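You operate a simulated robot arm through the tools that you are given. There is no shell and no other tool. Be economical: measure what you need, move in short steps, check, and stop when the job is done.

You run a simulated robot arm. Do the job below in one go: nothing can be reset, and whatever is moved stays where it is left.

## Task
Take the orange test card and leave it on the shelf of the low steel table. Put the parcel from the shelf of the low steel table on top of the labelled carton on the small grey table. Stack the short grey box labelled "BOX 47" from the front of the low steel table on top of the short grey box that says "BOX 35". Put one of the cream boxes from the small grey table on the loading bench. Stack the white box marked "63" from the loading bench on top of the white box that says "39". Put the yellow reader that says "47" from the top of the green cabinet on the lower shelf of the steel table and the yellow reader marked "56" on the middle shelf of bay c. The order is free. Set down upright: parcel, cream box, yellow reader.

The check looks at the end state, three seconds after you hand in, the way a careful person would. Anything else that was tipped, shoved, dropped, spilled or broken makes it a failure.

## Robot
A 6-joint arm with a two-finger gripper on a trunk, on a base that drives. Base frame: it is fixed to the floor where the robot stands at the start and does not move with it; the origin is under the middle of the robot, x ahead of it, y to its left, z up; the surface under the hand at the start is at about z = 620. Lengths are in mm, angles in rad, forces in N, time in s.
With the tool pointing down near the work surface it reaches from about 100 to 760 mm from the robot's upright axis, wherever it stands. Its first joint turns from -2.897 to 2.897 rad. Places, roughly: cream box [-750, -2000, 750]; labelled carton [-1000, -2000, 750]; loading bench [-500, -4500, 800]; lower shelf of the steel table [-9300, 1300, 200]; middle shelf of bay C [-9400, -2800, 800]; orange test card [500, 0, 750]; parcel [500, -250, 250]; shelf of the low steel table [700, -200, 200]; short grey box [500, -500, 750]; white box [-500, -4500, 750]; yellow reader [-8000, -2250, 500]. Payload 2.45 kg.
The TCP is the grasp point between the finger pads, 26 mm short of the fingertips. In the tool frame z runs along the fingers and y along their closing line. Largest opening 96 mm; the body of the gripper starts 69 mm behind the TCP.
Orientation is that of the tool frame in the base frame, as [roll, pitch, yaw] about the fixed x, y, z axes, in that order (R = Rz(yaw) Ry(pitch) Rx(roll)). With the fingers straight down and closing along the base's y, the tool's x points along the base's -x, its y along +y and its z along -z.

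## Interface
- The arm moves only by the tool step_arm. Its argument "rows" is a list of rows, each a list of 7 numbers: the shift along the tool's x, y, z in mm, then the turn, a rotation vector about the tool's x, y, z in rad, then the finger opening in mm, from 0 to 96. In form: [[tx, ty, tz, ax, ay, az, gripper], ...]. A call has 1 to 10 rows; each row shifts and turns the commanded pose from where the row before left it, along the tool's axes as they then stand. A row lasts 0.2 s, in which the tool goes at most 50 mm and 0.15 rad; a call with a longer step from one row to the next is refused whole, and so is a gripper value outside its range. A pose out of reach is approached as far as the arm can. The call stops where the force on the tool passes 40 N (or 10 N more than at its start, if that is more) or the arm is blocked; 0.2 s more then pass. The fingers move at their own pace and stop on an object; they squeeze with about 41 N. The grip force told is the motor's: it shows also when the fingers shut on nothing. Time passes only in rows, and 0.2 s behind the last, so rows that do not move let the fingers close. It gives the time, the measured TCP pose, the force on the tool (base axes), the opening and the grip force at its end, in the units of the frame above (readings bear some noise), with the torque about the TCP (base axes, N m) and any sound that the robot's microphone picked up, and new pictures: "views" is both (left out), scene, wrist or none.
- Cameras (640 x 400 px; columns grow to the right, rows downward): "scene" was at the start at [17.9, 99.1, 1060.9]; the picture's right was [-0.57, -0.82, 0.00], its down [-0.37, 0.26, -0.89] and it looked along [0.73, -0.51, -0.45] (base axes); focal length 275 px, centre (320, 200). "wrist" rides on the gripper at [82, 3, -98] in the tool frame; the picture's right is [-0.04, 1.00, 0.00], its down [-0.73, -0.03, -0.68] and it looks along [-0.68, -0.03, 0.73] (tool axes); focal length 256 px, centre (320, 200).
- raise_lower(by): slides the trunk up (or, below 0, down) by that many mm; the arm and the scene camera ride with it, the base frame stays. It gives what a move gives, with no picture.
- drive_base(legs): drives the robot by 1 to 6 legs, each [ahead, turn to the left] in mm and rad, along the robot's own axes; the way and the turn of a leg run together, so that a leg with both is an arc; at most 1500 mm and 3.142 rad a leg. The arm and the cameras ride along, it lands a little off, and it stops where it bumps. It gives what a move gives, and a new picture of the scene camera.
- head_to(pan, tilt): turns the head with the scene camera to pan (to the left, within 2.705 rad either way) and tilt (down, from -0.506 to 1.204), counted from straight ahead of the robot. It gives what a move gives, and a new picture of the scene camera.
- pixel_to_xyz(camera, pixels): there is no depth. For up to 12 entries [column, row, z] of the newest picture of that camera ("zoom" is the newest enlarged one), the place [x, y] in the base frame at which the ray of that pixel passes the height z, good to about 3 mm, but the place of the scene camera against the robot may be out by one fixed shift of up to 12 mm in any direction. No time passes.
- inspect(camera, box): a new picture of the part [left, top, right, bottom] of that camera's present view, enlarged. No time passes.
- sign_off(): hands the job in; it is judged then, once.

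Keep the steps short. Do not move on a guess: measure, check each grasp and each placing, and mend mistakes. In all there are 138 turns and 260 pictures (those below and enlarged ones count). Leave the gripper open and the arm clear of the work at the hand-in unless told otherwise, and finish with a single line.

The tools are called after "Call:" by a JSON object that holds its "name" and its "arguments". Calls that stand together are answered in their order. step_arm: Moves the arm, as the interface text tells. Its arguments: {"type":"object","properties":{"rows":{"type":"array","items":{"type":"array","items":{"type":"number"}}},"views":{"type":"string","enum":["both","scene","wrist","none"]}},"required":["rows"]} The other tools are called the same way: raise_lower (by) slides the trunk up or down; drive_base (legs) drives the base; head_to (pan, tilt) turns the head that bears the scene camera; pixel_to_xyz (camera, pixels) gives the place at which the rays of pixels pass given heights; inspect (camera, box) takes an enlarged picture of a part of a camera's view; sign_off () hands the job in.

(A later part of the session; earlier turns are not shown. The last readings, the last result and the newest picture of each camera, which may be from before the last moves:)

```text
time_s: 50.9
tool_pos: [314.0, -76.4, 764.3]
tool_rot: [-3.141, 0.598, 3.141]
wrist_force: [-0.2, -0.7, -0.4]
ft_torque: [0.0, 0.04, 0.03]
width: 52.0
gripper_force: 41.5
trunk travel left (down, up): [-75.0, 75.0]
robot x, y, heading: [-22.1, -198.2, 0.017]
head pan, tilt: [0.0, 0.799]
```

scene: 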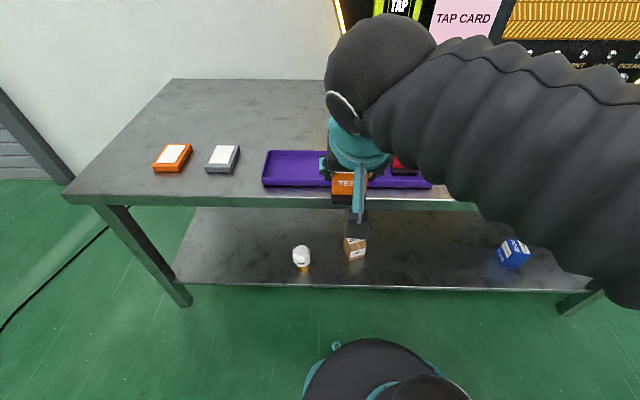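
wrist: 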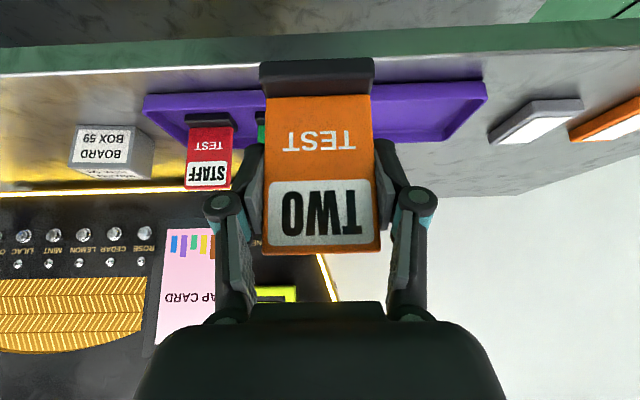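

Shelf height looks like ~150–200 (to be felt). Move the card right to y≈-270 in front of the table, then lower the trunk.

Call:
{"name": "step_arm", "arguments": {"rows": [[-6, -48, 4, 0, 0, 0, 0], [-6, -48, 4, 0, 0, 0, 0], [-6, -48, 4, 0, 0, 0, 0], [-6, -48, 4, 0, 0, 0, 0], [0, 0, 0, 0, 0, 0, 0]], "views": "none"}}

Call:
{"name": "raise_lower", "arguments": {"by": -75}}

Call:
{"name": "head_to", "arguments": {"pan": 0.3, "tilt": 0.9}}

```text
time_s: 52.1
tool_pos: [342.1, -267.7, 762.4]
tool_rot: [-3.141, 0.6, -3.141]
wrist_force: [0.4, 0.0, -0.5]
ft_torque: [0.0, 0.04, 0.03]
width: 52.0
gripper_force: 41.0
trunk travel left (down, up): [-75.0, 75.0]
robot x, y, heading: [-25.4, -193.8, 0.021]
head pan, tilt: [0.0, 0.799]
```

```text
time_s: 53.2
tool_pos: [342.6, -266.4, 687.8]
tool_rot: [-3.14, 0.6, 3.142]
wrist_force: [-0.7, -0.9, -0.6]
ft_torque: [-0.04, -0.01, 0.02]
width: 52.1
gripper_force: 40.7
trunk travel left (down, up): [0.0, 150.0]
robot x, y, heading: [-23.0, -193.9, 0.018]
head pan, tilt: [0.0, 0.799]
```

```text
time_s: 54.0
tool_pos: [340.7, -267.5, 687.5]
tool_rot: [3.141, 0.6, -3.141]
wrist_force: [-0.1, 0.2, 0.3]
ft_torque: [-0.01, 0.0, 0.04]
width: 52.1
gripper_force: 41.0
trunk travel left (down, up): [0.0, 150.0]
robot x, y, heading: [-22.6, -196.1, 0.021]
head pan, tilt: [0.3, 0.901]
```

scene: 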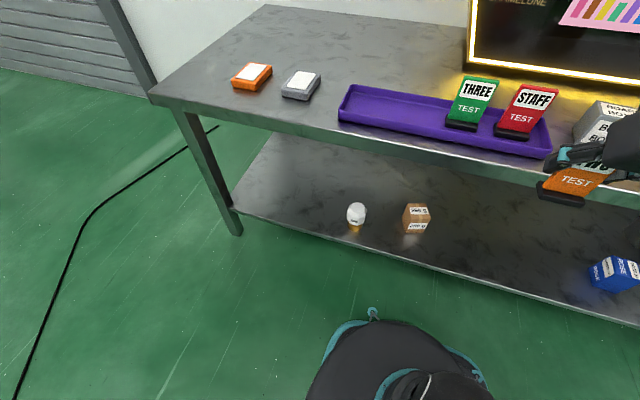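

Descending in front of the table edge: 205 mm straight down.

Call:
{"name": "step_arm", "arguments": {"rows": [[23.4, 0, 34.2, 0, 0, 0, 0], [23.4, 0, 34.2, 0, 0, 0, 0], [23.4, 0, 34.2, 0, 0, 0, 0], [23.4, 0, 34.2, 0, 0, 0, 0], [23.4, 0, 34.2, 0, 0, 0, 0], [0, 0, 0, 0, 0, 0, 0]], "views": "both"}}

```text
time_s: 55.4
tool_pos: [361.1, -274.0, 500.9]
tool_rot: [3.141, 0.599, 3.141]
wrist_force: [-0.3, 0.3, -0.6]
ft_torque: [-0.02, 0.01, 0.0]
width: 52.2
gripper_force: 40.9
out of reach, approached as far as the arm can: row 5
trunk travel left (down, up): [0.0, 150.0]
robot x, y, heading: [-27.1, -193.6, 0.022]
head pan, tilt: [0.3, 0.901]
```

scene: 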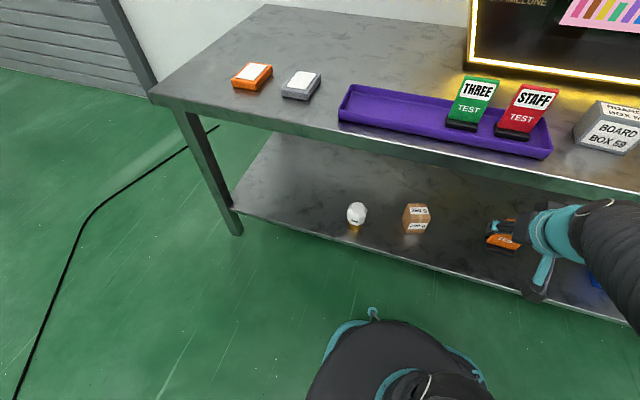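
wrist: 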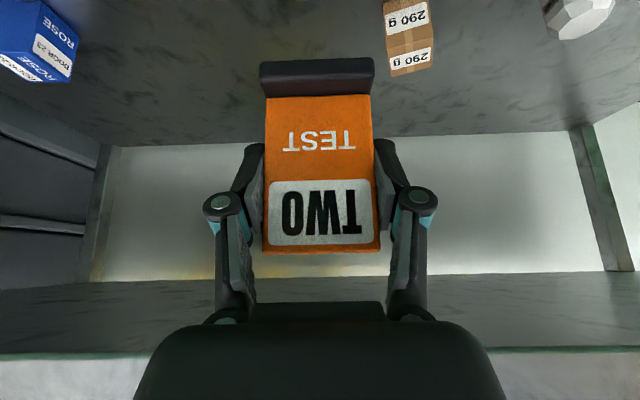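

The arm is near its inner limit here; continue diagonally forward and down under the table top.

Call:
{"name": "step_arm", "arguments": {"rows": [[-18.9, 0, 43.2, 0, 0, 0, 0], [-18.9, 0, 43.2, 0, 0, 0, 0], [-7, 0, 48, 0, 0, 0, 0], [0, 0, 0, 0, 0, 0, 0]], "views": "both"}}

```text
time_s: 56.4
tool_pos: [459.5, -273.1, 427.8]
tool_rot: [-3.14, 0.609, -3.14]
wrist_force: [0.1, -0.4, -0.8]
ft_torque: [-0.03, 0.0, -0.03]
width: 52.5
gripper_force: 41.0
trunk travel left (down, up): [0.0, 150.0]
robot x, y, heading: [-24.4, -195.6, 0.022]
head pan, tilt: [0.3, 0.901]
```

scene: 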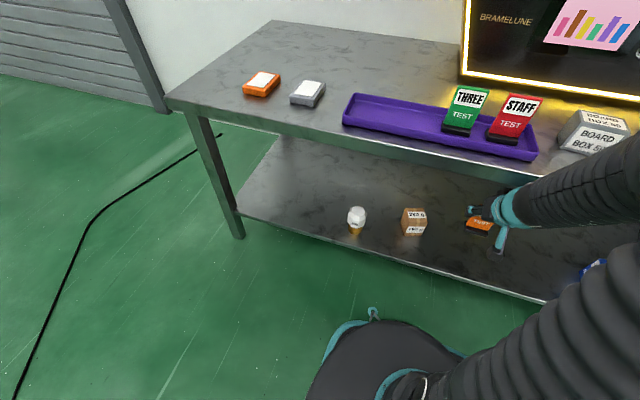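
wrist: 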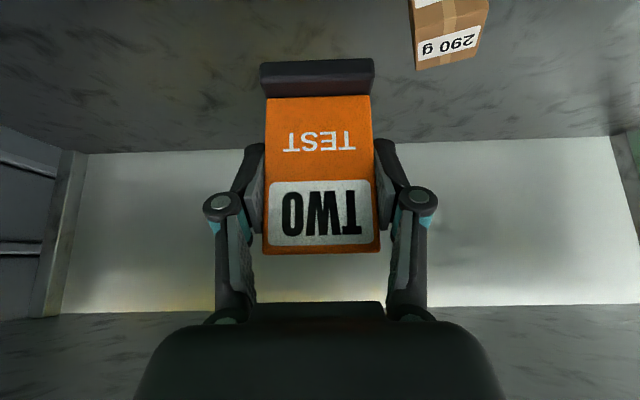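

The scene view shifted slightly; I'll hold still one row and check the pose and view.

Call:
{"name": "step_arm", "arguments": {"rows": [[0, 0, 0, 0, 0, 0, 0], [0, 0, 0, 0, 0, 0, 0]], "views": "scene"}}

```text
time_s: 57.2
tool_pos: [466.5, -274.0, 393.9]
tool_rot: [-3.127, 0.552, 3.132]
wrist_force: [-0.5, 0.5, -0.2]
ft_torque: [-0.01, -0.01, 0.0]
width: 52.2
gripper_force: 40.6
trunk travel left (down, up): [0.0, 150.0]
robot x, y, heading: [-29.6, -197.8, 0.007]
head pan, tilt: [0.3, 0.901]
stopped in row 2: the arm was blocked; the commanded pose is now the measured one
```

scene: 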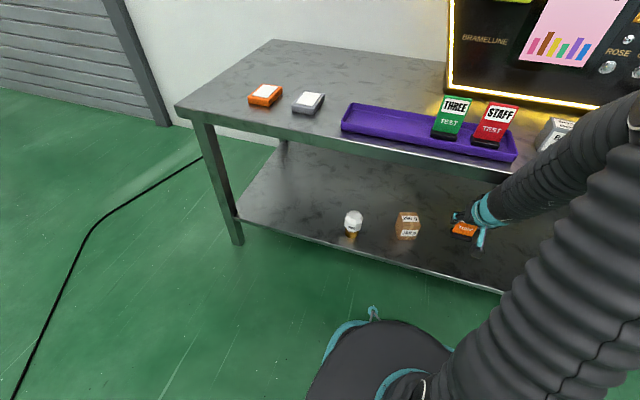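

The robot is being tilted: the forearm is pressing on the table's front edge. Back out the way I came, up and back.

Call:
{"name": "step_arm", "arguments": {"rows": [[0, 0, -40, 0, 0, 0, 0], [10, 0, -45, 0, 0, 0, 0], [18.9, 0, -43.2, 0, 0, 0, 0], [0, 0, 0, 0, 0, 0, 0]], "views": "both"}}

```text
time_s: 57.5
tool_pos: [473.9, -287.7, 351.0]
tool_rot: [-3.124, 0.483, 3.104]
wrist_force: [-0.6, 0.2, -1.3]
ft_torque: [-0.03, 0.0, 0.0]
width: 52.1
gripper_force: 41.0
trunk travel left (down, up): [0.0, 150.0]
robot x, y, heading: [-40.8, -200.0, -0.045]
head pan, tilt: [0.3, 0.901]
stopped in row 1: the arm was blocked; the commanded pose is now the measured one
```

scene: 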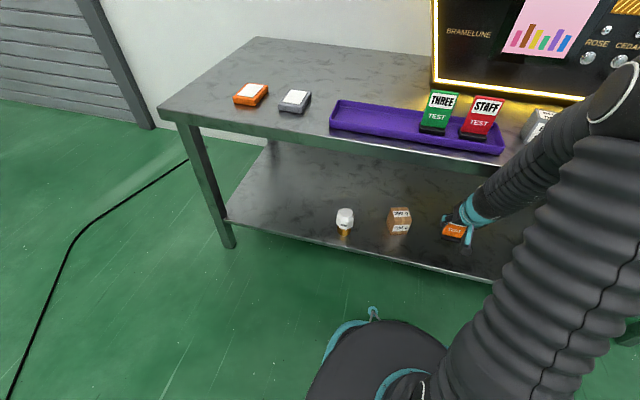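
wrist: 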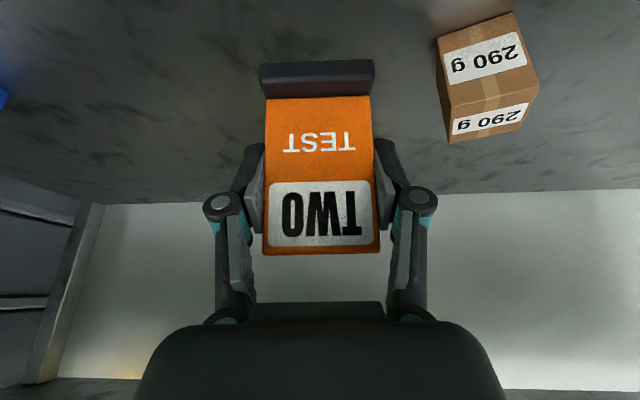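

The forearm is wedged against the table's front edge from behind. Driving straight back relieves it; the card is well below the top and above the shelf.

Call:
{"name": "drive_base", "arguments": {"legs": [[-200, 0]]}}

```text
time_s: 58.2
tool_pos: [486.6, -307.9, 228.3]
tool_rot: [-3.118, 0.356, 3.07]
wrist_force: [15.6, 1.2, 37.6]
ft_torque: [0.69, -0.35, -0.01]
width: 53.3
gripper_force: 42.2
trunk travel left (down, up): [0.0, 150.0]
robot x, y, heading: [-81.6, -191.8, -0.133]
head pan, tilt: [0.3, 0.901]
stopped in leg 1: the robot was blocked; the commanded pose is now the measured one
```

scene: 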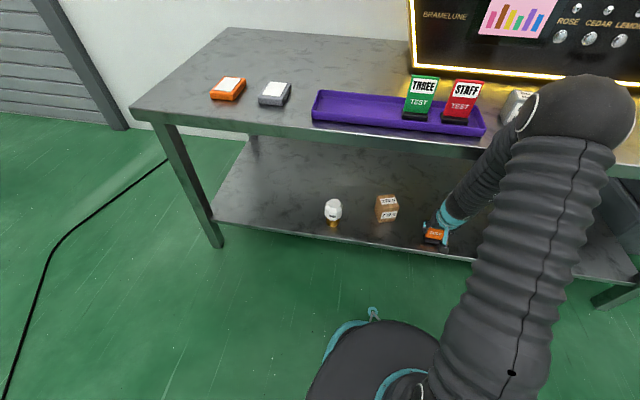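

The card has come down onto the shelf (37 N up, TCP z 228). Hold still and see whether everything is at rest.

Call:
{"name": "step_arm", "arguments": {"rows": [[0, 0, 0, 0, 0, 0, 0]], "views": "both"}}

```text
time_s: 58.6
tool_pos: [481.6, -307.2, 197.7]
tool_rot: [-3.119, 0.33, 3.067]
wrist_force: [-11.6, 6.8, 100.6]
ft_torque: [0.1, 0.84, -0.73]
width: 75.7
gripper_force: 43.9
trunk travel left (down, up): [0.0, 150.0]
robot x, y, heading: [-80.9, -195.2, -0.121]
head pan, tilt: [0.3, 0.901]
stopped in row 1: the arm was blocked; the commanded pose is now the measured one
```

scene: 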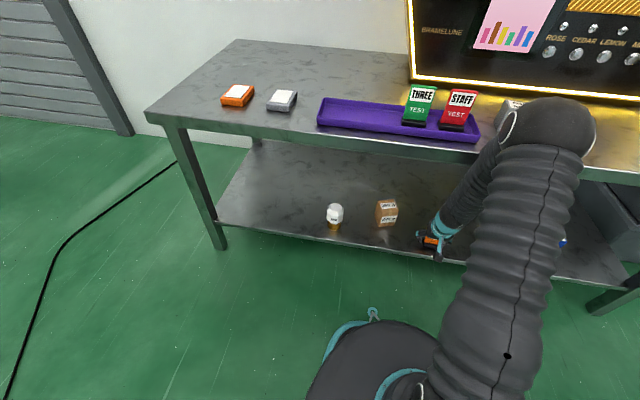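
wrist: 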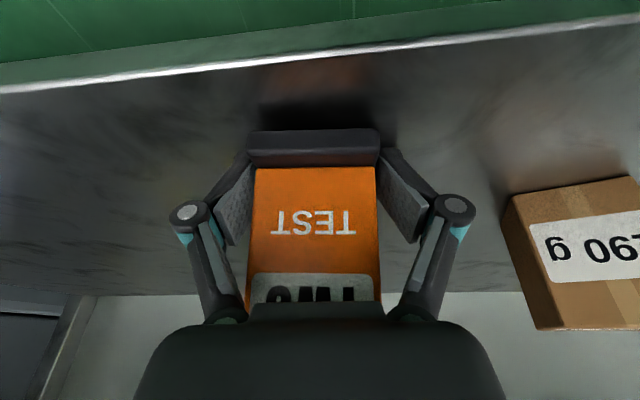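

The arm is pressing the card into the shelf (100 N). The card is standing on its foot, so open the fingers and pull up at once.

Call:
{"name": "step_arm", "arguments": {"rows": [[0, 0, -10, 0, 0, 0, 96], [0, 0, -30, 0, 0, 0, 96], [0, 0, -30, 0, 0, 0, 96], [0, 0, 0, 0, 0, 0, 96]], "views": "both"}}

```text
time_s: 58.9
tool_pos: [488.3, -315.2, 183.6]
tool_rot: [-3.119, 0.359, 3.055]
wrist_force: [-63.2, 24.8, 284.4]
ft_torque: [3.91, 2.76, -0.71]
width: 98.6
gripper_force: 34.6
trunk travel left (down, up): [0.0, 150.0]
robot x, y, heading: [-101.1, -185.6, -0.122]
head pan, tilt: [0.3, 0.901]
stopped in row 1: the arm was blocked; the commanded pose is now the measured one
```

scene: 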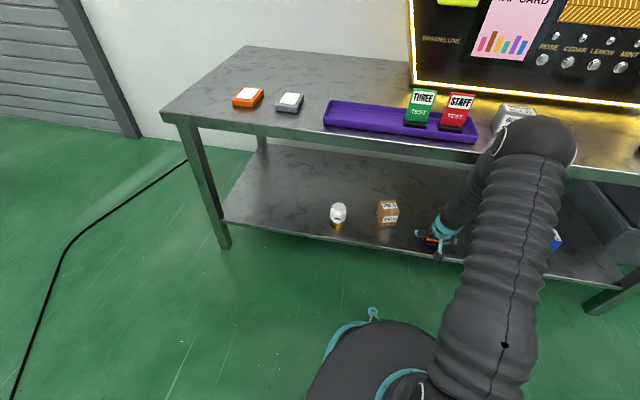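
wrist: 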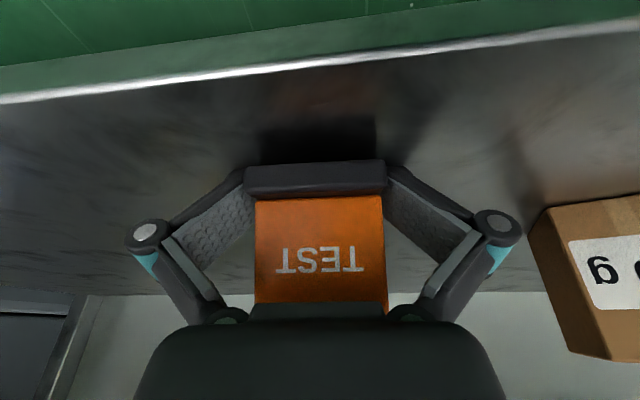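

Force grew to 284 N: before anything else I need to know whether the robot itself is tilted. Reading the camera's true direction through pixel rays.

Call:
{"name": "pixel_to_xyz", "arguments": {"camera": "scene", "pixels": [[320, 200, 0], [320, 200, 600], [320, 200, 900], [415, 124, 625], [320, 0, 0], [320, 390, 0], [320, 390, 600], [0, 200, 0], [0, 200, 600], [640, 200, 0], [640, 200, 600]]}}

```text
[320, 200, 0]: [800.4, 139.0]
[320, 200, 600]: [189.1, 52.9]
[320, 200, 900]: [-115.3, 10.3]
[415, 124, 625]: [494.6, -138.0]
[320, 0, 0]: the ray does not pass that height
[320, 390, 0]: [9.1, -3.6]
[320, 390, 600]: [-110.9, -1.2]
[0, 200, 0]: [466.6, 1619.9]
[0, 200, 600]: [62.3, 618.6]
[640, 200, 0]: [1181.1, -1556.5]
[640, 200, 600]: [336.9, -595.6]
```

The centre ray dips 0.77 rad instead of 0.90: the robot is leaning back ~0.13 rad, propped up by the arm pressing on the shelf. Raising the trunk should take the load off.

Call:
{"name": "raise_lower", "arguments": {"by": 100}}

```text
time_s: 59.2
tool_pos: [515.8, -322.6, 186.5]
tool_rot: [-3.059, 0.509, 3.088]
wrist_force: [22.8, -5.8, 261.7]
ft_torque: [1.28, 2.45, 0.16]
width: 97.7
gripper_force: 40.7
trunk travel left (down, up): [-6.0, 144.0]
robot x, y, heading: [-167.4, -170.8, -0.069]
head pan, tilt: [0.3, 0.901]
stopped: the arm was blocked; the commanded pose is now the measured one
```

Base reading moved further back. Check lean again.

Call:
{"name": "head_to", "arguments": {"pan": 0.3, "tilt": 0.9}}

Call:
{"name": "pixel_to_xyz", "arguments": {"camera": "scene", "pixels": [[320, 200, 0], [320, 200, 600], [320, 390, 0], [320, 390, 600], [0, 200, 0], [0, 200, 600], [640, 200, 0], [640, 200, 600]]}}

```text
time_s: 59.8
tool_pos: [514.2, -322.0, 184.1]
tool_rot: [-3.072, 0.478, 3.089]
wrist_force: [-52.5, 6.2, 237.7]
ft_torque: [-1.65, 2.67, 2.01]
width: 98.0
gripper_force: 40.9
trunk travel left (down, up): [-6.0, 144.0]
robot x, y, heading: [-137.9, -168.4, 0.013]
head pan, tilt: [0.3, 0.901]
```

scene: 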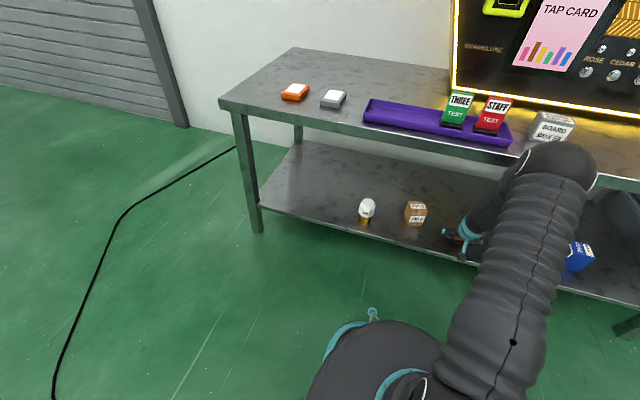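

```text
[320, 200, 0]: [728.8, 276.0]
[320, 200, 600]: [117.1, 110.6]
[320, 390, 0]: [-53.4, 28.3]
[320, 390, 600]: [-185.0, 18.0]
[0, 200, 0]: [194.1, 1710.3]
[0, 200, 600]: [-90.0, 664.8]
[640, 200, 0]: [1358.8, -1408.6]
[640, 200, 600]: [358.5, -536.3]
```

Now static: leaning 0.14 rad, arm propping with ~240 N. The fingers are open around the card, so command the hand straight up.

Call:
{"name": "step_arm", "arguments": {"rows": [[-18, 0, -35.5, 0, 0, 0, 96], [-18, 0, -35.5, 0, 0, 0, 96], [-18, 0, -35.5, 0, 0, 0, 96]], "views": "both"}}

```text
time_s: 60.1
tool_pos: [560.9, -364.6, 186.5]
tool_rot: [-3.104, 0.56, 3.0]
wrist_force: [21.8, 11.0, 235.6]
ft_torque: [0.71, 2.14, 1.7]
width: 98.1
gripper_force: 41.2
trunk travel left (down, up): [-6.0, 144.0]
robot x, y, heading: [-137.3, -165.5, 0.006]
head pan, tilt: [0.3, 0.901]
stopped in row 1: the arm was blocked; the commanded pose is now the measured one
```

scene: 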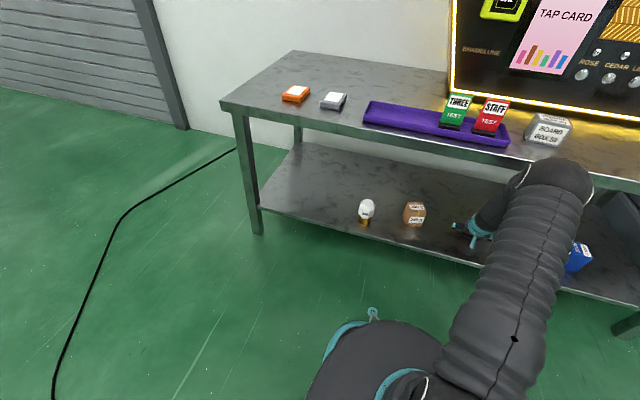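
wrist: 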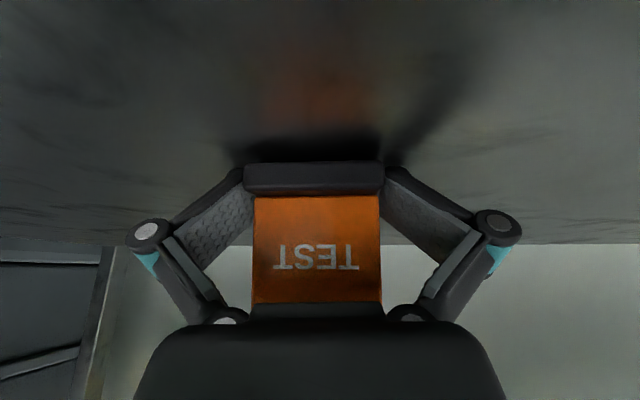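

The hand slid forward rather than up. I need to know where the elbow is relative to the table edge.

Call:
{"name": "pixel_to_xyz", "arguments": {"camera": "scene", "pixels": [[550, 160, 620], [550, 160, 560], [550, 160, 500], [550, 160, 450], [500, 170, 500], [500, 170, 400], [500, 170, 600], [320, 200, 0], [320, 200, 600], [500, 215, 300], [500, 215, 400]]}}

Call:
{"name": "inspect", "arguments": {"camera": "scene", "box": [400, 100, 640, 290]}}

```text
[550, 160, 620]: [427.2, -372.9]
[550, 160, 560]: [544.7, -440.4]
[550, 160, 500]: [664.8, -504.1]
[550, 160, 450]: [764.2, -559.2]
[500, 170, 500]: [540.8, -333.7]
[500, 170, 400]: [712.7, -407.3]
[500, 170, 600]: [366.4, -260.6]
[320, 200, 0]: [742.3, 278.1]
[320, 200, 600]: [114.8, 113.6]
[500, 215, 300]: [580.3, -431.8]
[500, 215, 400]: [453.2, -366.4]
```

```text
2.11 times, centred on (520, 195) of scene
```

zoom: 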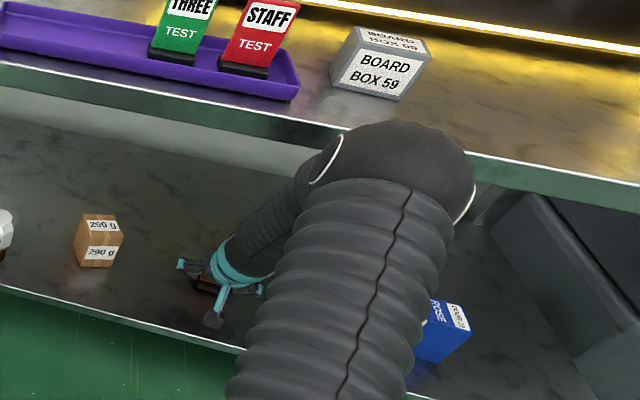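

The elbow's top is caught under the table's front edge, so it can't rise. The card is now at x≈560, well inside the shelf, so backing the base ~100 mm frees the elbow.

Call:
{"name": "drive_base", "arguments": {"legs": [[-100, 0]]}}

```text
time_s: 60.9
tool_pos: [616.1, -398.0, 188.2]
tool_rot: [-3.097, 0.693, 2.979]
wrist_force: [6.7, 5.9, 219.6]
ft_torque: [0.67, 1.84, 1.01]
width: 97.9
gripper_force: 40.8
trunk travel left (down, up): [-6.0, 144.0]
robot x, y, heading: [-182.7, -151.7, 0.018]
head pan, tilt: [0.3, 0.901]
stopped in leg 1: the robot was blocked; the commanded pose is now the measured one
```

scene: 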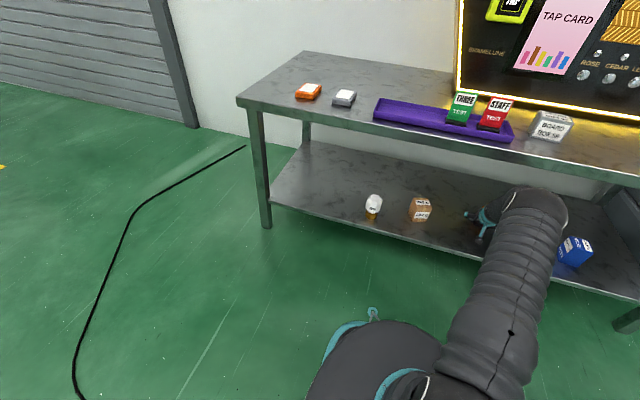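

Elbow has dropped clear of the edge now. Check lean.

Call:
{"name": "pixel_to_xyz", "arguments": {"camera": "scene", "pixels": [[320, 200, 0], [320, 200, 600], [320, 390, 0], [320, 390, 600], [540, 190, 600], [540, 190, 500], [540, 190, 400]]}}

Call:
{"name": "inspect", "arguments": {"camera": "scene", "box": [400, 100, 640, 290]}}

```text
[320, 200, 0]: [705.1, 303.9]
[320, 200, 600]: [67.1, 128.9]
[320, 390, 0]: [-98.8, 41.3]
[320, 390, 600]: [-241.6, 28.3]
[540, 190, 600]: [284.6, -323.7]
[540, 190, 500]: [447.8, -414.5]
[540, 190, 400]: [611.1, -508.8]
```

```text
2.11 times, centred on (520, 195) of scene
```

zoom: 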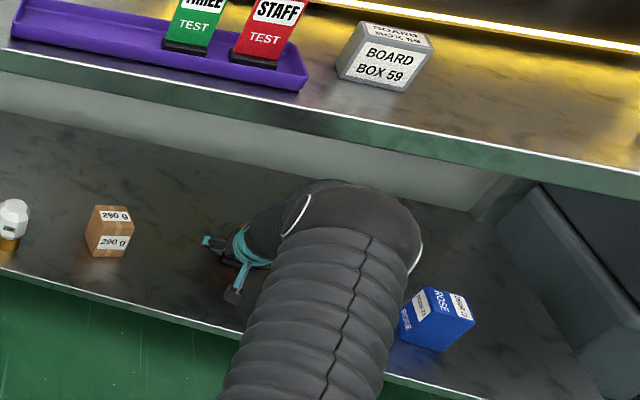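

Elbow now hangs clear under the edge. With nothing pinned, raising the trunk should let the robot settle upright. Try 60 mm.

Call:
{"name": "raise_lower", "arguments": {"by": 60}}

Call:
{"name": "head_to", "arguments": {"pan": 0.0, "tilt": 0.8}}

```text
time_s: 61.2
tool_pos: [632.5, -406.3, 188.0]
tool_rot: [-3.068, 0.688, 2.982]
wrist_force: [-2.2, 1.9, 210.9]
ft_torque: [-0.12, 1.97, 0.35]
width: 97.6
gripper_force: 40.9
trunk travel left (down, up): [-10.0, 140.0]
robot x, y, heading: [-200.3, -148.7, 0.003]
head pan, tilt: [0.3, 0.901]
stopped: the arm was blocked; the commanded pose is now the measured one
```

```text
time_s: 62.0
tool_pos: [631.6, -404.7, 186.8]
tool_rot: [-3.07, 0.722, 2.993]
wrist_force: [1.8, -0.6, 203.7]
ft_torque: [0.7, 1.63, -0.73]
width: 97.7
gripper_force: 40.9
trunk travel left (down, up): [-10.0, 140.0]
robot x, y, heading: [-221.4, -132.2, 0.08]
head pan, tilt: [0.0, 0.799]
```

scene: 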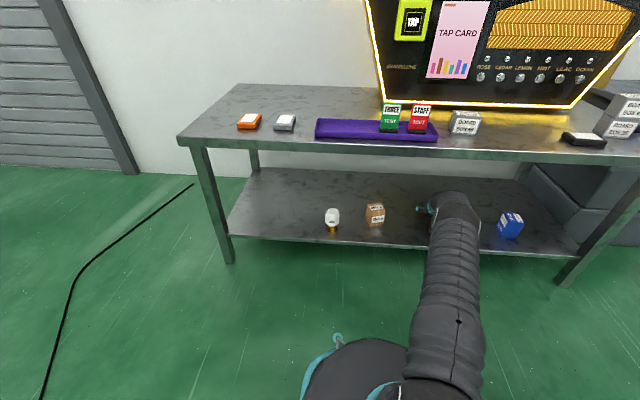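

Call:
{"name": "pixel_to_xyz", "arguments": {"camera": "scene", "pixels": [[320, 200, 0], [320, 200, 600], [320, 390, 0], [320, 390, 600], [455, 195, 600], [455, 195, 500], [455, 195, 400]]}}

Call:
{"name": "step_arm", "arguments": {"rows": [[-25.6, 0, -30.8, 0, 0, 0, 96], [-25.6, 0, -30.8, 0, 0, 0, 96], [-25.6, 0, -30.8, 0, 0, 0, 96]], "views": "both"}}

```text
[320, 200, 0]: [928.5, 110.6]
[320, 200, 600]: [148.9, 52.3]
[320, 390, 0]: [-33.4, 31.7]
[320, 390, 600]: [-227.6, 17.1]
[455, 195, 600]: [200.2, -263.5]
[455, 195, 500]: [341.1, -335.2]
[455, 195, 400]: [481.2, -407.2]
```

```text
time_s: 62.3
tool_pos: [654.3, -438.5, 187.9]
tool_rot: [-3.003, 0.716, 2.979]
wrist_force: [23.3, 18.7, 185.5]
ft_torque: [-1.81, 2.01, 1.49]
width: 96.2
gripper_force: 41.1
trunk travel left (down, up): [-10.0, 140.0]
robot x, y, heading: [-226.8, -128.0, 0.099]
head pan, tilt: [0.0, 0.799]
stopped in row 1: the arm was blocked; the commanded pose is now the measured one
```

scene: 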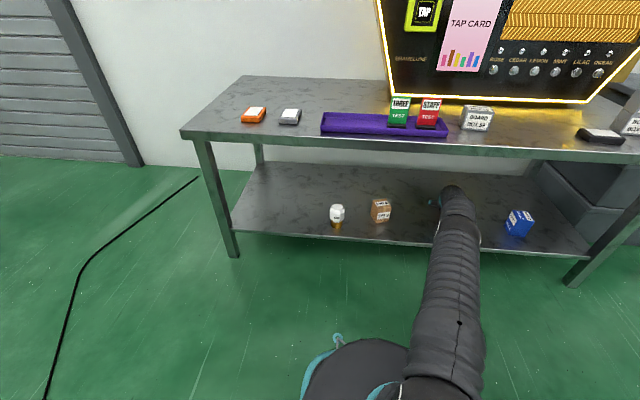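
wrist: 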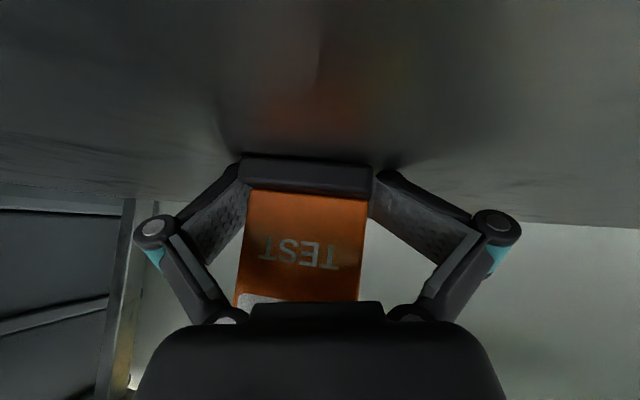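

Load is falling (185 N) and the lean shrinking. Drive back again to straighten out further.

Call:
{"name": "drive_base", "arguments": {"legs": [[-150, 0]]}}

Call:
{"name": "pixel_to_xyz", "arguments": {"camera": "scene", "pixels": [[320, 200, 0], [320, 200, 600], [320, 390, 0], [320, 390, 600]]}}

```text
time_s: 63.1
tool_pos: [657.4, -443.0, 186.7]
tool_rot: [-2.873, 0.708, 3.063]
wrist_force: [26.2, -18.7, 176.3]
ft_torque: [-2.24, 1.81, 0.32]
width: 94.3
gripper_force: 0.0
trunk travel left (down, up): [-10.0, 140.0]
robot x, y, heading: [-228.9, -129.9, 0.085]
head pan, tilt: [0.0, 0.799]
stopped in leg 1: the robot was blocked; the commanded pose is now the measured one
```

scene: 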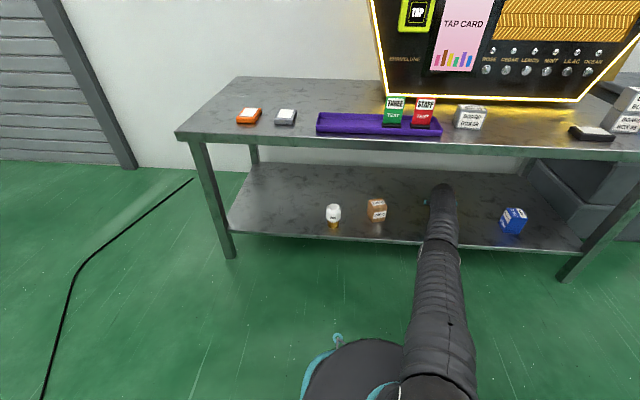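

```text
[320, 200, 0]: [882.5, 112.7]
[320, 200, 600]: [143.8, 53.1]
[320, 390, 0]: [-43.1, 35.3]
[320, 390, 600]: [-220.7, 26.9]
```

Lean 0.12 now. Command up again in the tool's present axes.

Call:
{"name": "step_arm", "arguments": {"rows": [[-29.3, -9, -32.9, 0, 0, 0, 96], [-29.3, -9, -32.9, 0, 0, 0, 96], [-29.3, -9, -32.9, 0, 0, 0, 96]], "views": "both"}}

```text
time_s: 63.4
tool_pos: [665.8, -445.6, 184.8]
tool_rot: [-2.808, 0.724, 3.117]
wrist_force: [16.1, -31.5, 175.8]
ft_torque: [-0.21, 1.81, -1.13]
width: 93.8
gripper_force: 0.1
trunk travel left (down, up): [-10.0, 140.0]
robot x, y, heading: [-226.5, -130.7, 0.074]
head pan, tilt: [0.0, 0.799]
stopped in row 1: the arm was blocked; the commanded pose is now the measured one
```

scene: 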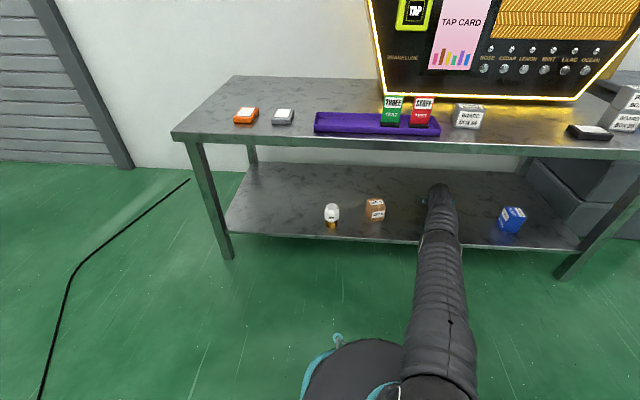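
wrist: 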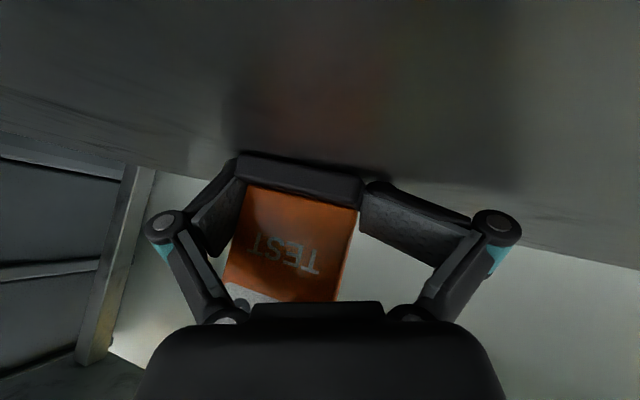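

Call:
{"name": "pixel_to_xyz", "arguments": {"camera": "scene", "pixels": [[320, 200, 0], [320, 200, 600], [320, 390, 0], [320, 390, 600], [0, 200, 0], [0, 200, 600], [640, 200, 0], [640, 200, 600], [437, 190, 400], [437, 190, 300], [430, 240, 400], [430, 240, 300]]}}

Call:
{"name": "inspect", "arguments": {"camera": "scene", "box": [360, 120, 560, 280]}}

```text
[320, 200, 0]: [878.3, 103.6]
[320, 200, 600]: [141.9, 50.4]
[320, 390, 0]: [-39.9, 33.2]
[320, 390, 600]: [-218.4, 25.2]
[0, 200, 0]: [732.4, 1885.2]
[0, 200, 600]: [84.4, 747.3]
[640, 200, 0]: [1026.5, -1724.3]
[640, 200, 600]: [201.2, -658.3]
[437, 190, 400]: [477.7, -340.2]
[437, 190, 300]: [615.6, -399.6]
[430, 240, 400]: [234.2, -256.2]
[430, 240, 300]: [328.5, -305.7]
```

```text
2.50 times, centred on (460, 200) of scene
```

zoom: 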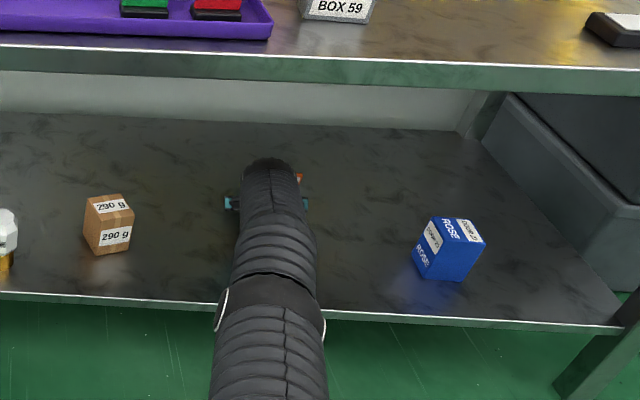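

The arm is now a straight strut against the shelf with the elbow clear of the table edge, so retract along the tool's own axis (back and up), leaving the card.

Call:
{"name": "step_arm", "arguments": {"rows": [[1.7, -5.5, -49, 0, 0, 0, 96], [1.7, -5.5, -49, 0, 0, 0, 96], [1.7, -5.5, -49, 0, 0, 0, 96]], "views": "both"}}

```text
time_s: 63.7
tool_pos: [674.0, -439.1, 186.8]
tool_rot: [-2.75, 0.735, -3.123]
wrist_force: [57.1, -17.4, 126.5]
ft_torque: [-4.64, 0.67, 2.97]
width: 92.0
gripper_force: 0.1
trunk travel left (down, up): [-10.0, 140.0]
robot x, y, heading: [-233.1, -133.3, 0.073]
head pan, tilt: [0.0, 0.799]
stopped in row 1: the arm was blocked; the commanded pose is now the measured one
```

scene: 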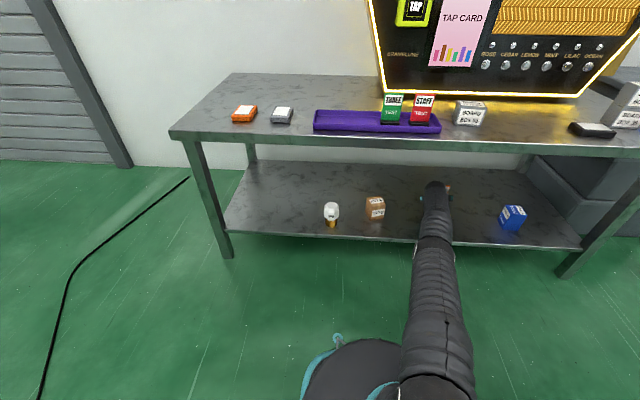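
wrist: 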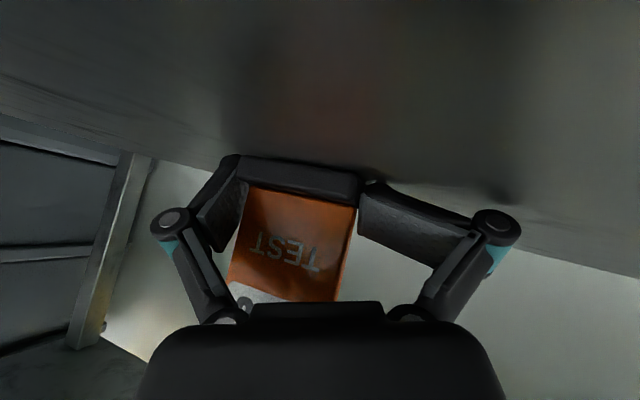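

Load is down to 126 N. Large steps trip the block detector, so use small 8 mm steps back along the tool axis.

Call:
{"name": "step_arm", "arguments": {"rows": [[0, -1, -8, 0, 0, 0, 96], [0, -1, -8, 0, 0, 0, 96], [0, -1, -8, 0, 0, 0, 96], [0, -1, -8, 0, 0, 0, 96], [0, -1, -8, 0, 0, 0, 96], [0, -1, -8, 0, 0, 0, 96], [0, -1, -8, 0, 0, 0, 96], [0, -1, -8, 0, 0, 0, 96], [0, -1, -8, 0, 0, 0, 96], [0, -1, -8, 0, 0, 0, 96]], "views": "both"}}

```text
time_s: 64.1
tool_pos: [675.0, -432.7, 184.6]
tool_rot: [-2.673, 0.734, -3.039]
wrist_force: [44.7, -39.6, 189.2]
ft_torque: [4.39, 15.66, 6.56]
width: 90.2
gripper_force: 0.0
trunk travel left (down, up): [-10.0, 140.0]
robot x, y, heading: [-225.6, -129.3, 0.079]
head pan, tilt: [0.0, 0.799]
stopped in row 1: the force on the tool passed its limit at 161 N (the readings are from after the stop); the commanded pose is now the measured one
```

scene: 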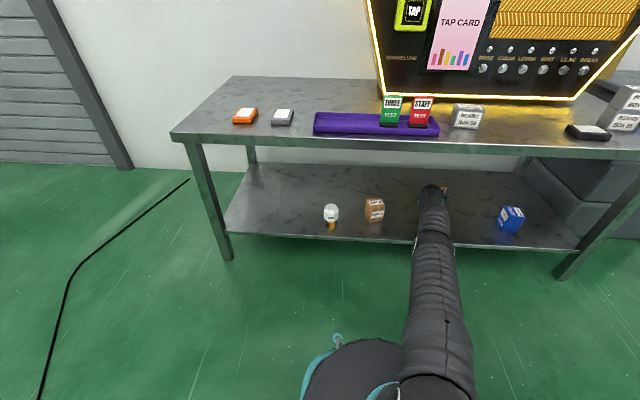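
wrist: 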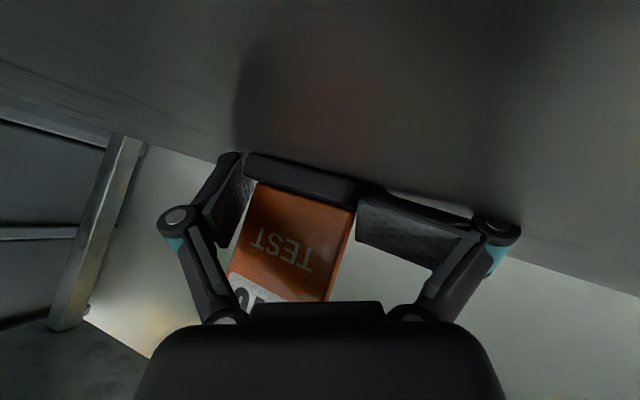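

Check whether small trunk lifts go through without tripping.

Call:
{"name": "raise_lower", "arguments": {"by": 15}}

Call:
{"name": "raise_lower", "arguments": {"by": 15}}

Call:
{"name": "head_to", "arguments": {"pan": 0.0, "tilt": 0.8}}

Call:
{"name": "pixel_to_xyz", "arguments": {"camera": "scene", "pixels": [[320, 200, 0], [320, 200, 600], [320, 390, 0], [320, 390, 600]]}}

```text
time_s: 64.7
tool_pos: [673.4, -426.4, 184.4]
tool_rot: [-2.689, 0.727, -3.044]
wrist_force: [62.9, -45.6, 148.7]
ft_torque: [-4.24, 0.98, 2.94]
width: 89.9
gripper_force: 0.0
trunk travel left (down, up): [-25.0, 125.0]
robot x, y, heading: [-226.4, -131.3, 0.072]
head pan, tilt: [0.0, 0.799]
```

```text
time_s: 65.3
tool_pos: [673.3, -426.8, 184.9]
tool_rot: [-2.698, 0.705, -3.054]
wrist_force: [58.0, -40.0, 132.1]
ft_torque: [-4.43, 0.79, 3.49]
width: 89.9
gripper_force: 0.1
trunk travel left (down, up): [-40.0, 110.0]
robot x, y, heading: [-226.0, -129.2, 0.074]
head pan, tilt: [0.0, 0.799]
```

```text
time_s: 65.9
tool_pos: [673.6, -427.5, 184.8]
tool_rot: [-2.699, 0.703, -3.056]
wrist_force: [51.5, -33.5, 130.1]
ft_torque: [-4.27, 0.84, 3.08]
width: 90.1
gripper_force: 0.0
trunk travel left (down, up): [-40.0, 110.0]
robot x, y, heading: [-227.4, -130.9, 0.081]
head pan, tilt: [0.0, 0.799]
```

scene: 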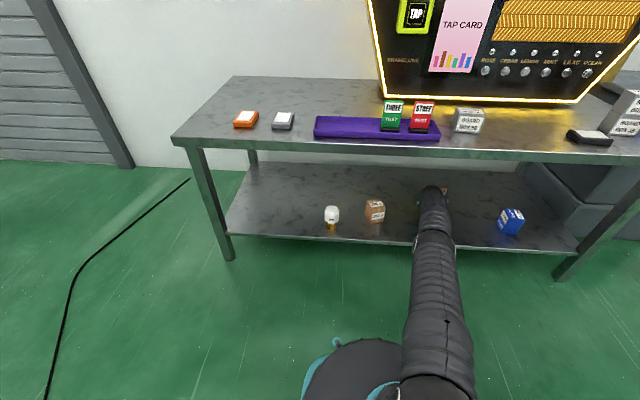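

```text
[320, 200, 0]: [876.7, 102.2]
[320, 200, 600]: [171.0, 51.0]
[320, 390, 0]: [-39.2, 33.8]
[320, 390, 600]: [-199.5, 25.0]
```

Small lifts go through and the lean falls (0.096). Continue lifting in 25 mm pieces.

Call:
{"name": "raise_lower", "arguments": {"by": 25}}

Call:
{"name": "raise_lower", "arguments": {"by": 25}}

Call:
{"name": "raise_lower", "arguments": {"by": 25}}

Call:
{"name": "raise_lower", "arguments": {"by": 25}}

Call:
{"name": "head_to", "arguments": {"pan": 0.0, "tilt": 0.8}}

Call:
{"name": "pixel_to_xyz", "arguments": {"camera": "scene", "pixels": [[320, 200, 0], [320, 200, 600], [320, 390, 0], [320, 390, 600]]}}

```text
time_s: 66.6
tool_pos: [672.7, -426.5, 185.3]
tool_rot: [-2.714, 0.666, -3.073]
wrist_force: [26.1, -15.5, 120.7]
ft_torque: [-4.13, 0.9, 2.87]
width: 90.2
gripper_force: 0.0
trunk travel left (down, up): [-65.0, 85.0]
robot x, y, heading: [-224.5, -129.9, 0.083]
head pan, tilt: [0.0, 0.799]
```

```text
time_s: 67.3
tool_pos: [673.5, -428.7, 183.9]
tool_rot: [-2.741, 0.632, -3.102]
wrist_force: [-26.9, 24.5, 103.6]
ft_torque: [-2.44, 1.19, -2.02]
width: 91.1
gripper_force: 0.0
trunk travel left (down, up): [-90.0, 60.0]
robot x, y, heading: [-230.6, -131.9, 0.079]
head pan, tilt: [0.0, 0.799]
```

```text
time_s: 68.0
tool_pos: [682.2, -437.6, 184.3]
tool_rot: [-2.747, 0.596, -3.116]
wrist_force: [-29.3, -4.1, 58.8]
ft_torque: [-0.95, 0.68, -0.31]
width: 92.4
gripper_force: 0.1
trunk travel left (down, up): [-115.0, 35.0]
robot x, y, heading: [-228.7, -132.5, 0.068]
head pan, tilt: [0.0, 0.799]
```

```text
time_s: 68.7
tool_pos: [681.4, -431.9, 199.1]
tool_rot: [-2.756, 0.589, -3.115]
wrist_force: [-2.2, 2.4, 6.9]
ft_torque: [0.29, 0.08, 0.04]
width: 93.8
gripper_force: 0.0
trunk travel left (down, up): [-140.0, 10.0]
robot x, y, heading: [-232.0, -131.8, 0.079]
head pan, tilt: [0.0, 0.799]
```

```text
time_s: 69.3
tool_pos: [680.9, -434.4, 199.5]
tool_rot: [-2.754, 0.59, -3.115]
wrist_force: [-1.3, -0.6, 4.0]
ft_torque: [0.14, 0.07, 0.1]
width: 94.1
gripper_force: 0.0
trunk travel left (down, up): [-140.0, 10.0]
robot x, y, heading: [-224.9, -132.3, 0.076]
head pan, tilt: [0.0, 0.799]
```

scene: 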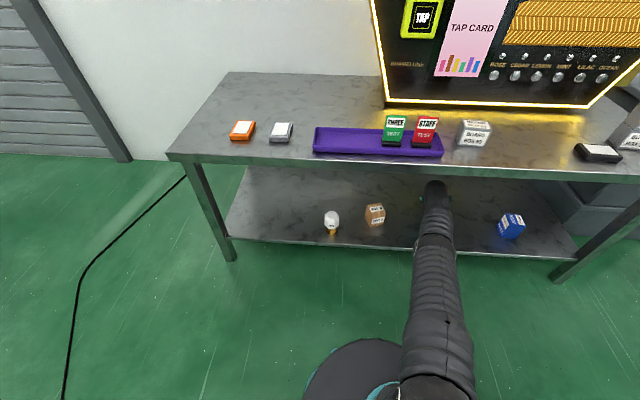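

```text
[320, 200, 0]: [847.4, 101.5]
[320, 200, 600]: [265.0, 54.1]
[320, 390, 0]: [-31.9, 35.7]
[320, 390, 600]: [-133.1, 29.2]
```

Freed: force ~4 N and the robot is upright again (camera dip 0.80). Look at the card between the fingers before withdrawing.

Call:
{"name": "step_arm", "arguments": {"rows": [[0, 0, 0, 0, 0, 0, 96]], "views": "wrist"}}

Call:
{"name": "inspect", "arguments": {"camera": "scene", "box": [300, 160, 560, 260]}}

```text
time_s: 69.7
tool_pos: [682.1, -433.3, 200.2]
tool_rot: [-2.755, 0.589, -3.115]
wrist_force: [-0.9, -2.4, 3.9]
ft_torque: [0.1, 0.03, 0.03]
width: 94.2
gripper_force: 0.0
trunk travel left (down, up): [-140.0, 10.0]
robot x, y, heading: [-226.7, -133.0, 0.077]
head pan, tilt: [0.0, 0.799]
```

wrist: 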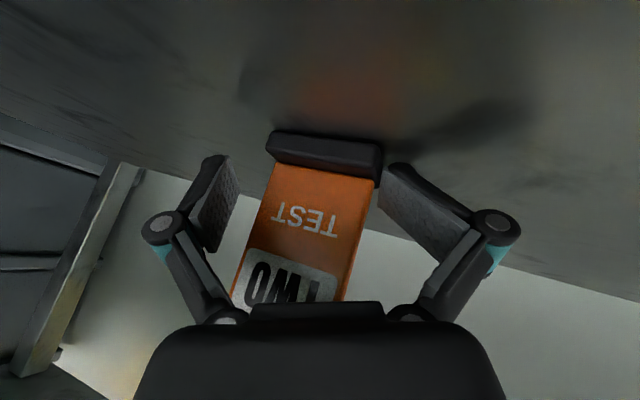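

```text
2.46 times, centred on (430, 210) of scene
```

zoom: 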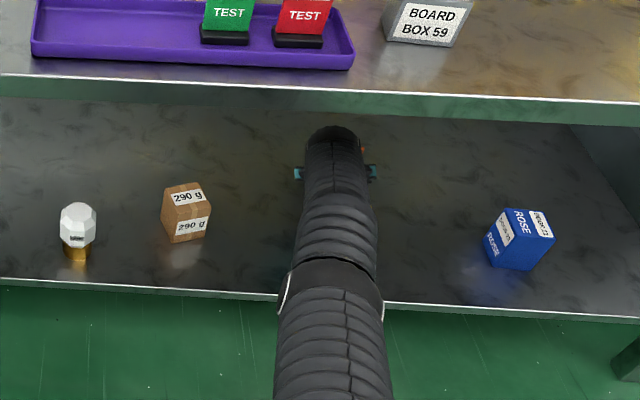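

The card stands on its foot with clearance to both fingers. Withdraw slowly along the tool axis in small steps.

Call:
{"name": "step_arm", "arguments": {"rows": [[0, 0, -8, 0, 0, 0, 96], [0, 0, -12, 0, 0, 0, 96], [0, 0, -12, 0, 0, 0, 96], [0, 0, -12, 0, 0, 0, 96], [0, 0, -12, 0, 0, 0, 96], [0, 0, 0, 0, 0, 0, 96]], "views": "both"}}

```text
time_s: 71.1
tool_pos: [693.1, -424.3, 233.7]
tool_rot: [-2.755, 0.588, -3.115]
wrist_force: [0.1, -0.6, 0.9]
ft_torque: [-0.03, 0.0, -0.03]
width: 96.2
gripper_force: 0.0
out of reach, approached as far as the arm can: row 1, 2, 3, 4, 5
trunk travel left (down, up): [-140.0, 10.0]
robot x, y, heading: [-228.4, -134.6, 0.075]
head pan, tilt: [0.0, 0.799]
```

scene: 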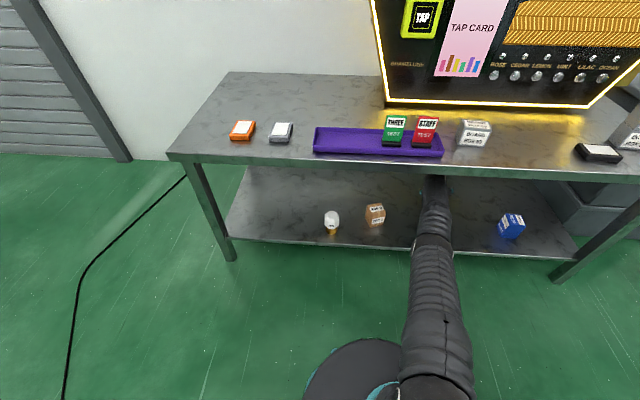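
wrist: 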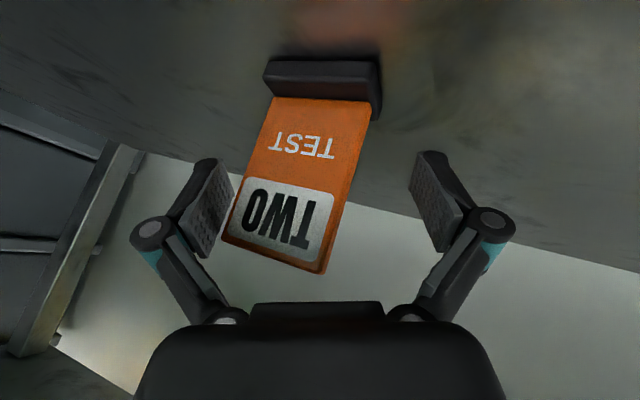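

Card free and standing. Lift another 60 mm straight up to clear its top.

Call:
{"name": "step_arm", "arguments": {"rows": [[-6.7, -4.5, -9.2, 0, 0, 0, 96], [-6.7, -4.5, -9.2, 0, 0, 0, 96], [-6.7, -4.5, -9.2, 0, 0, 0, 96], [-6.7, -4.5, -9.2, 0, 0, 0, 96], [-6.7, -4.5, -9.2, 0, 0, 0, 96], [0, 0, 0, 0, 0, 0, 96]], "views": "both"}}

```text
time_s: 72.5
tool_pos: [704.2, -431.3, 289.8]
tool_rot: [-2.755, 0.591, -3.116]
wrist_force: [0.8, 0.4, -0.1]
ft_torque: [0.01, 0.02, -0.01]
width: 95.9
gripper_force: 0.1
out of reach, approached as far as the arm can: row 2, 4
trunk travel left (down, up): [-140.0, 10.0]
robot x, y, heading: [-230.6, -131.9, 0.071]
head pan, tilt: [0.0, 0.799]
```

scene: 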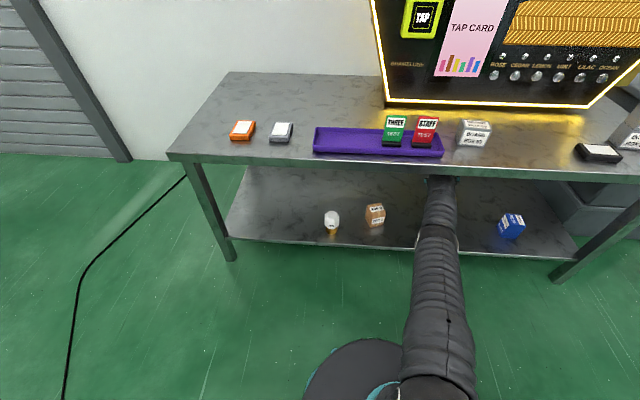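
wrist: 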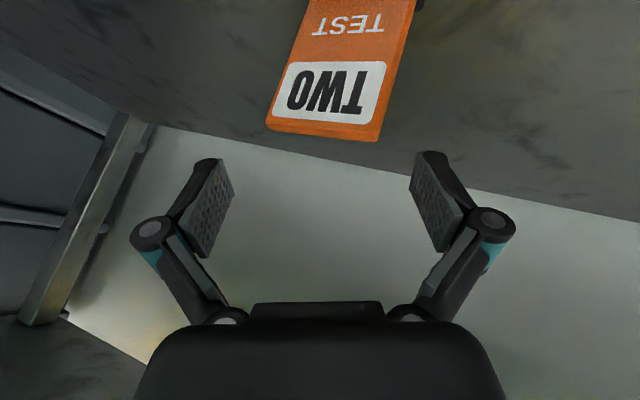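

Raise a further 35 mm for clearance, then drive straight back out from under the table.

Call:
{"name": "step_arm", "arguments": {"rows": [[-6.7, -4, -9.2, 0, 0, 0, 96], [-6.7, -4, -9.2, 0, 0, 0, 96], [-6.7, -4, -9.2, 0, 0, 0, 96], [0, 0, 0, 0, 0, 0, 96]], "views": "none"}}

Call:
{"name": "drive_base", "arguments": {"legs": [[-450, 0]]}}

```text
time_s: 73.5
tool_pos: [708.8, -433.7, 325.7]
tool_rot: [-2.754, 0.587, -3.115]
wrist_force: [-0.1, 0.9, 0.0]
ft_torque: [-0.01, 0.01, 0.03]
width: 95.9
gripper_force: 0.1
out of reach, approached as far as the arm can: row 1, 3
trunk travel left (down, up): [-140.0, 10.0]
robot x, y, heading: [-229.0, -130.8, 0.075]
head pan, tilt: [0.0, 0.799]
```

```text
time_s: 76.3
tool_pos: [251.9, -481.3, 324.3]
tool_rot: [-2.754, 0.587, -3.134]
wrist_force: [0.5, -0.4, 0.4]
ft_torque: [0.0, -0.01, 0.0]
width: 96.1
gripper_force: 0.1
trunk travel left (down, up): [-140.0, 10.0]
robot x, y, heading: [-677.8, -158.1, 0.053]
head pan, tilt: [0.0, 0.799]
```

scene: 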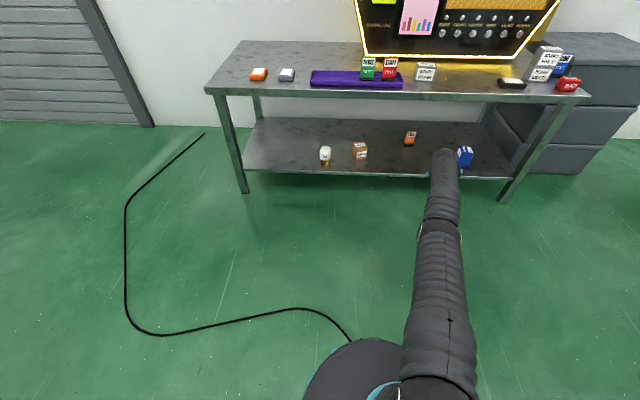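

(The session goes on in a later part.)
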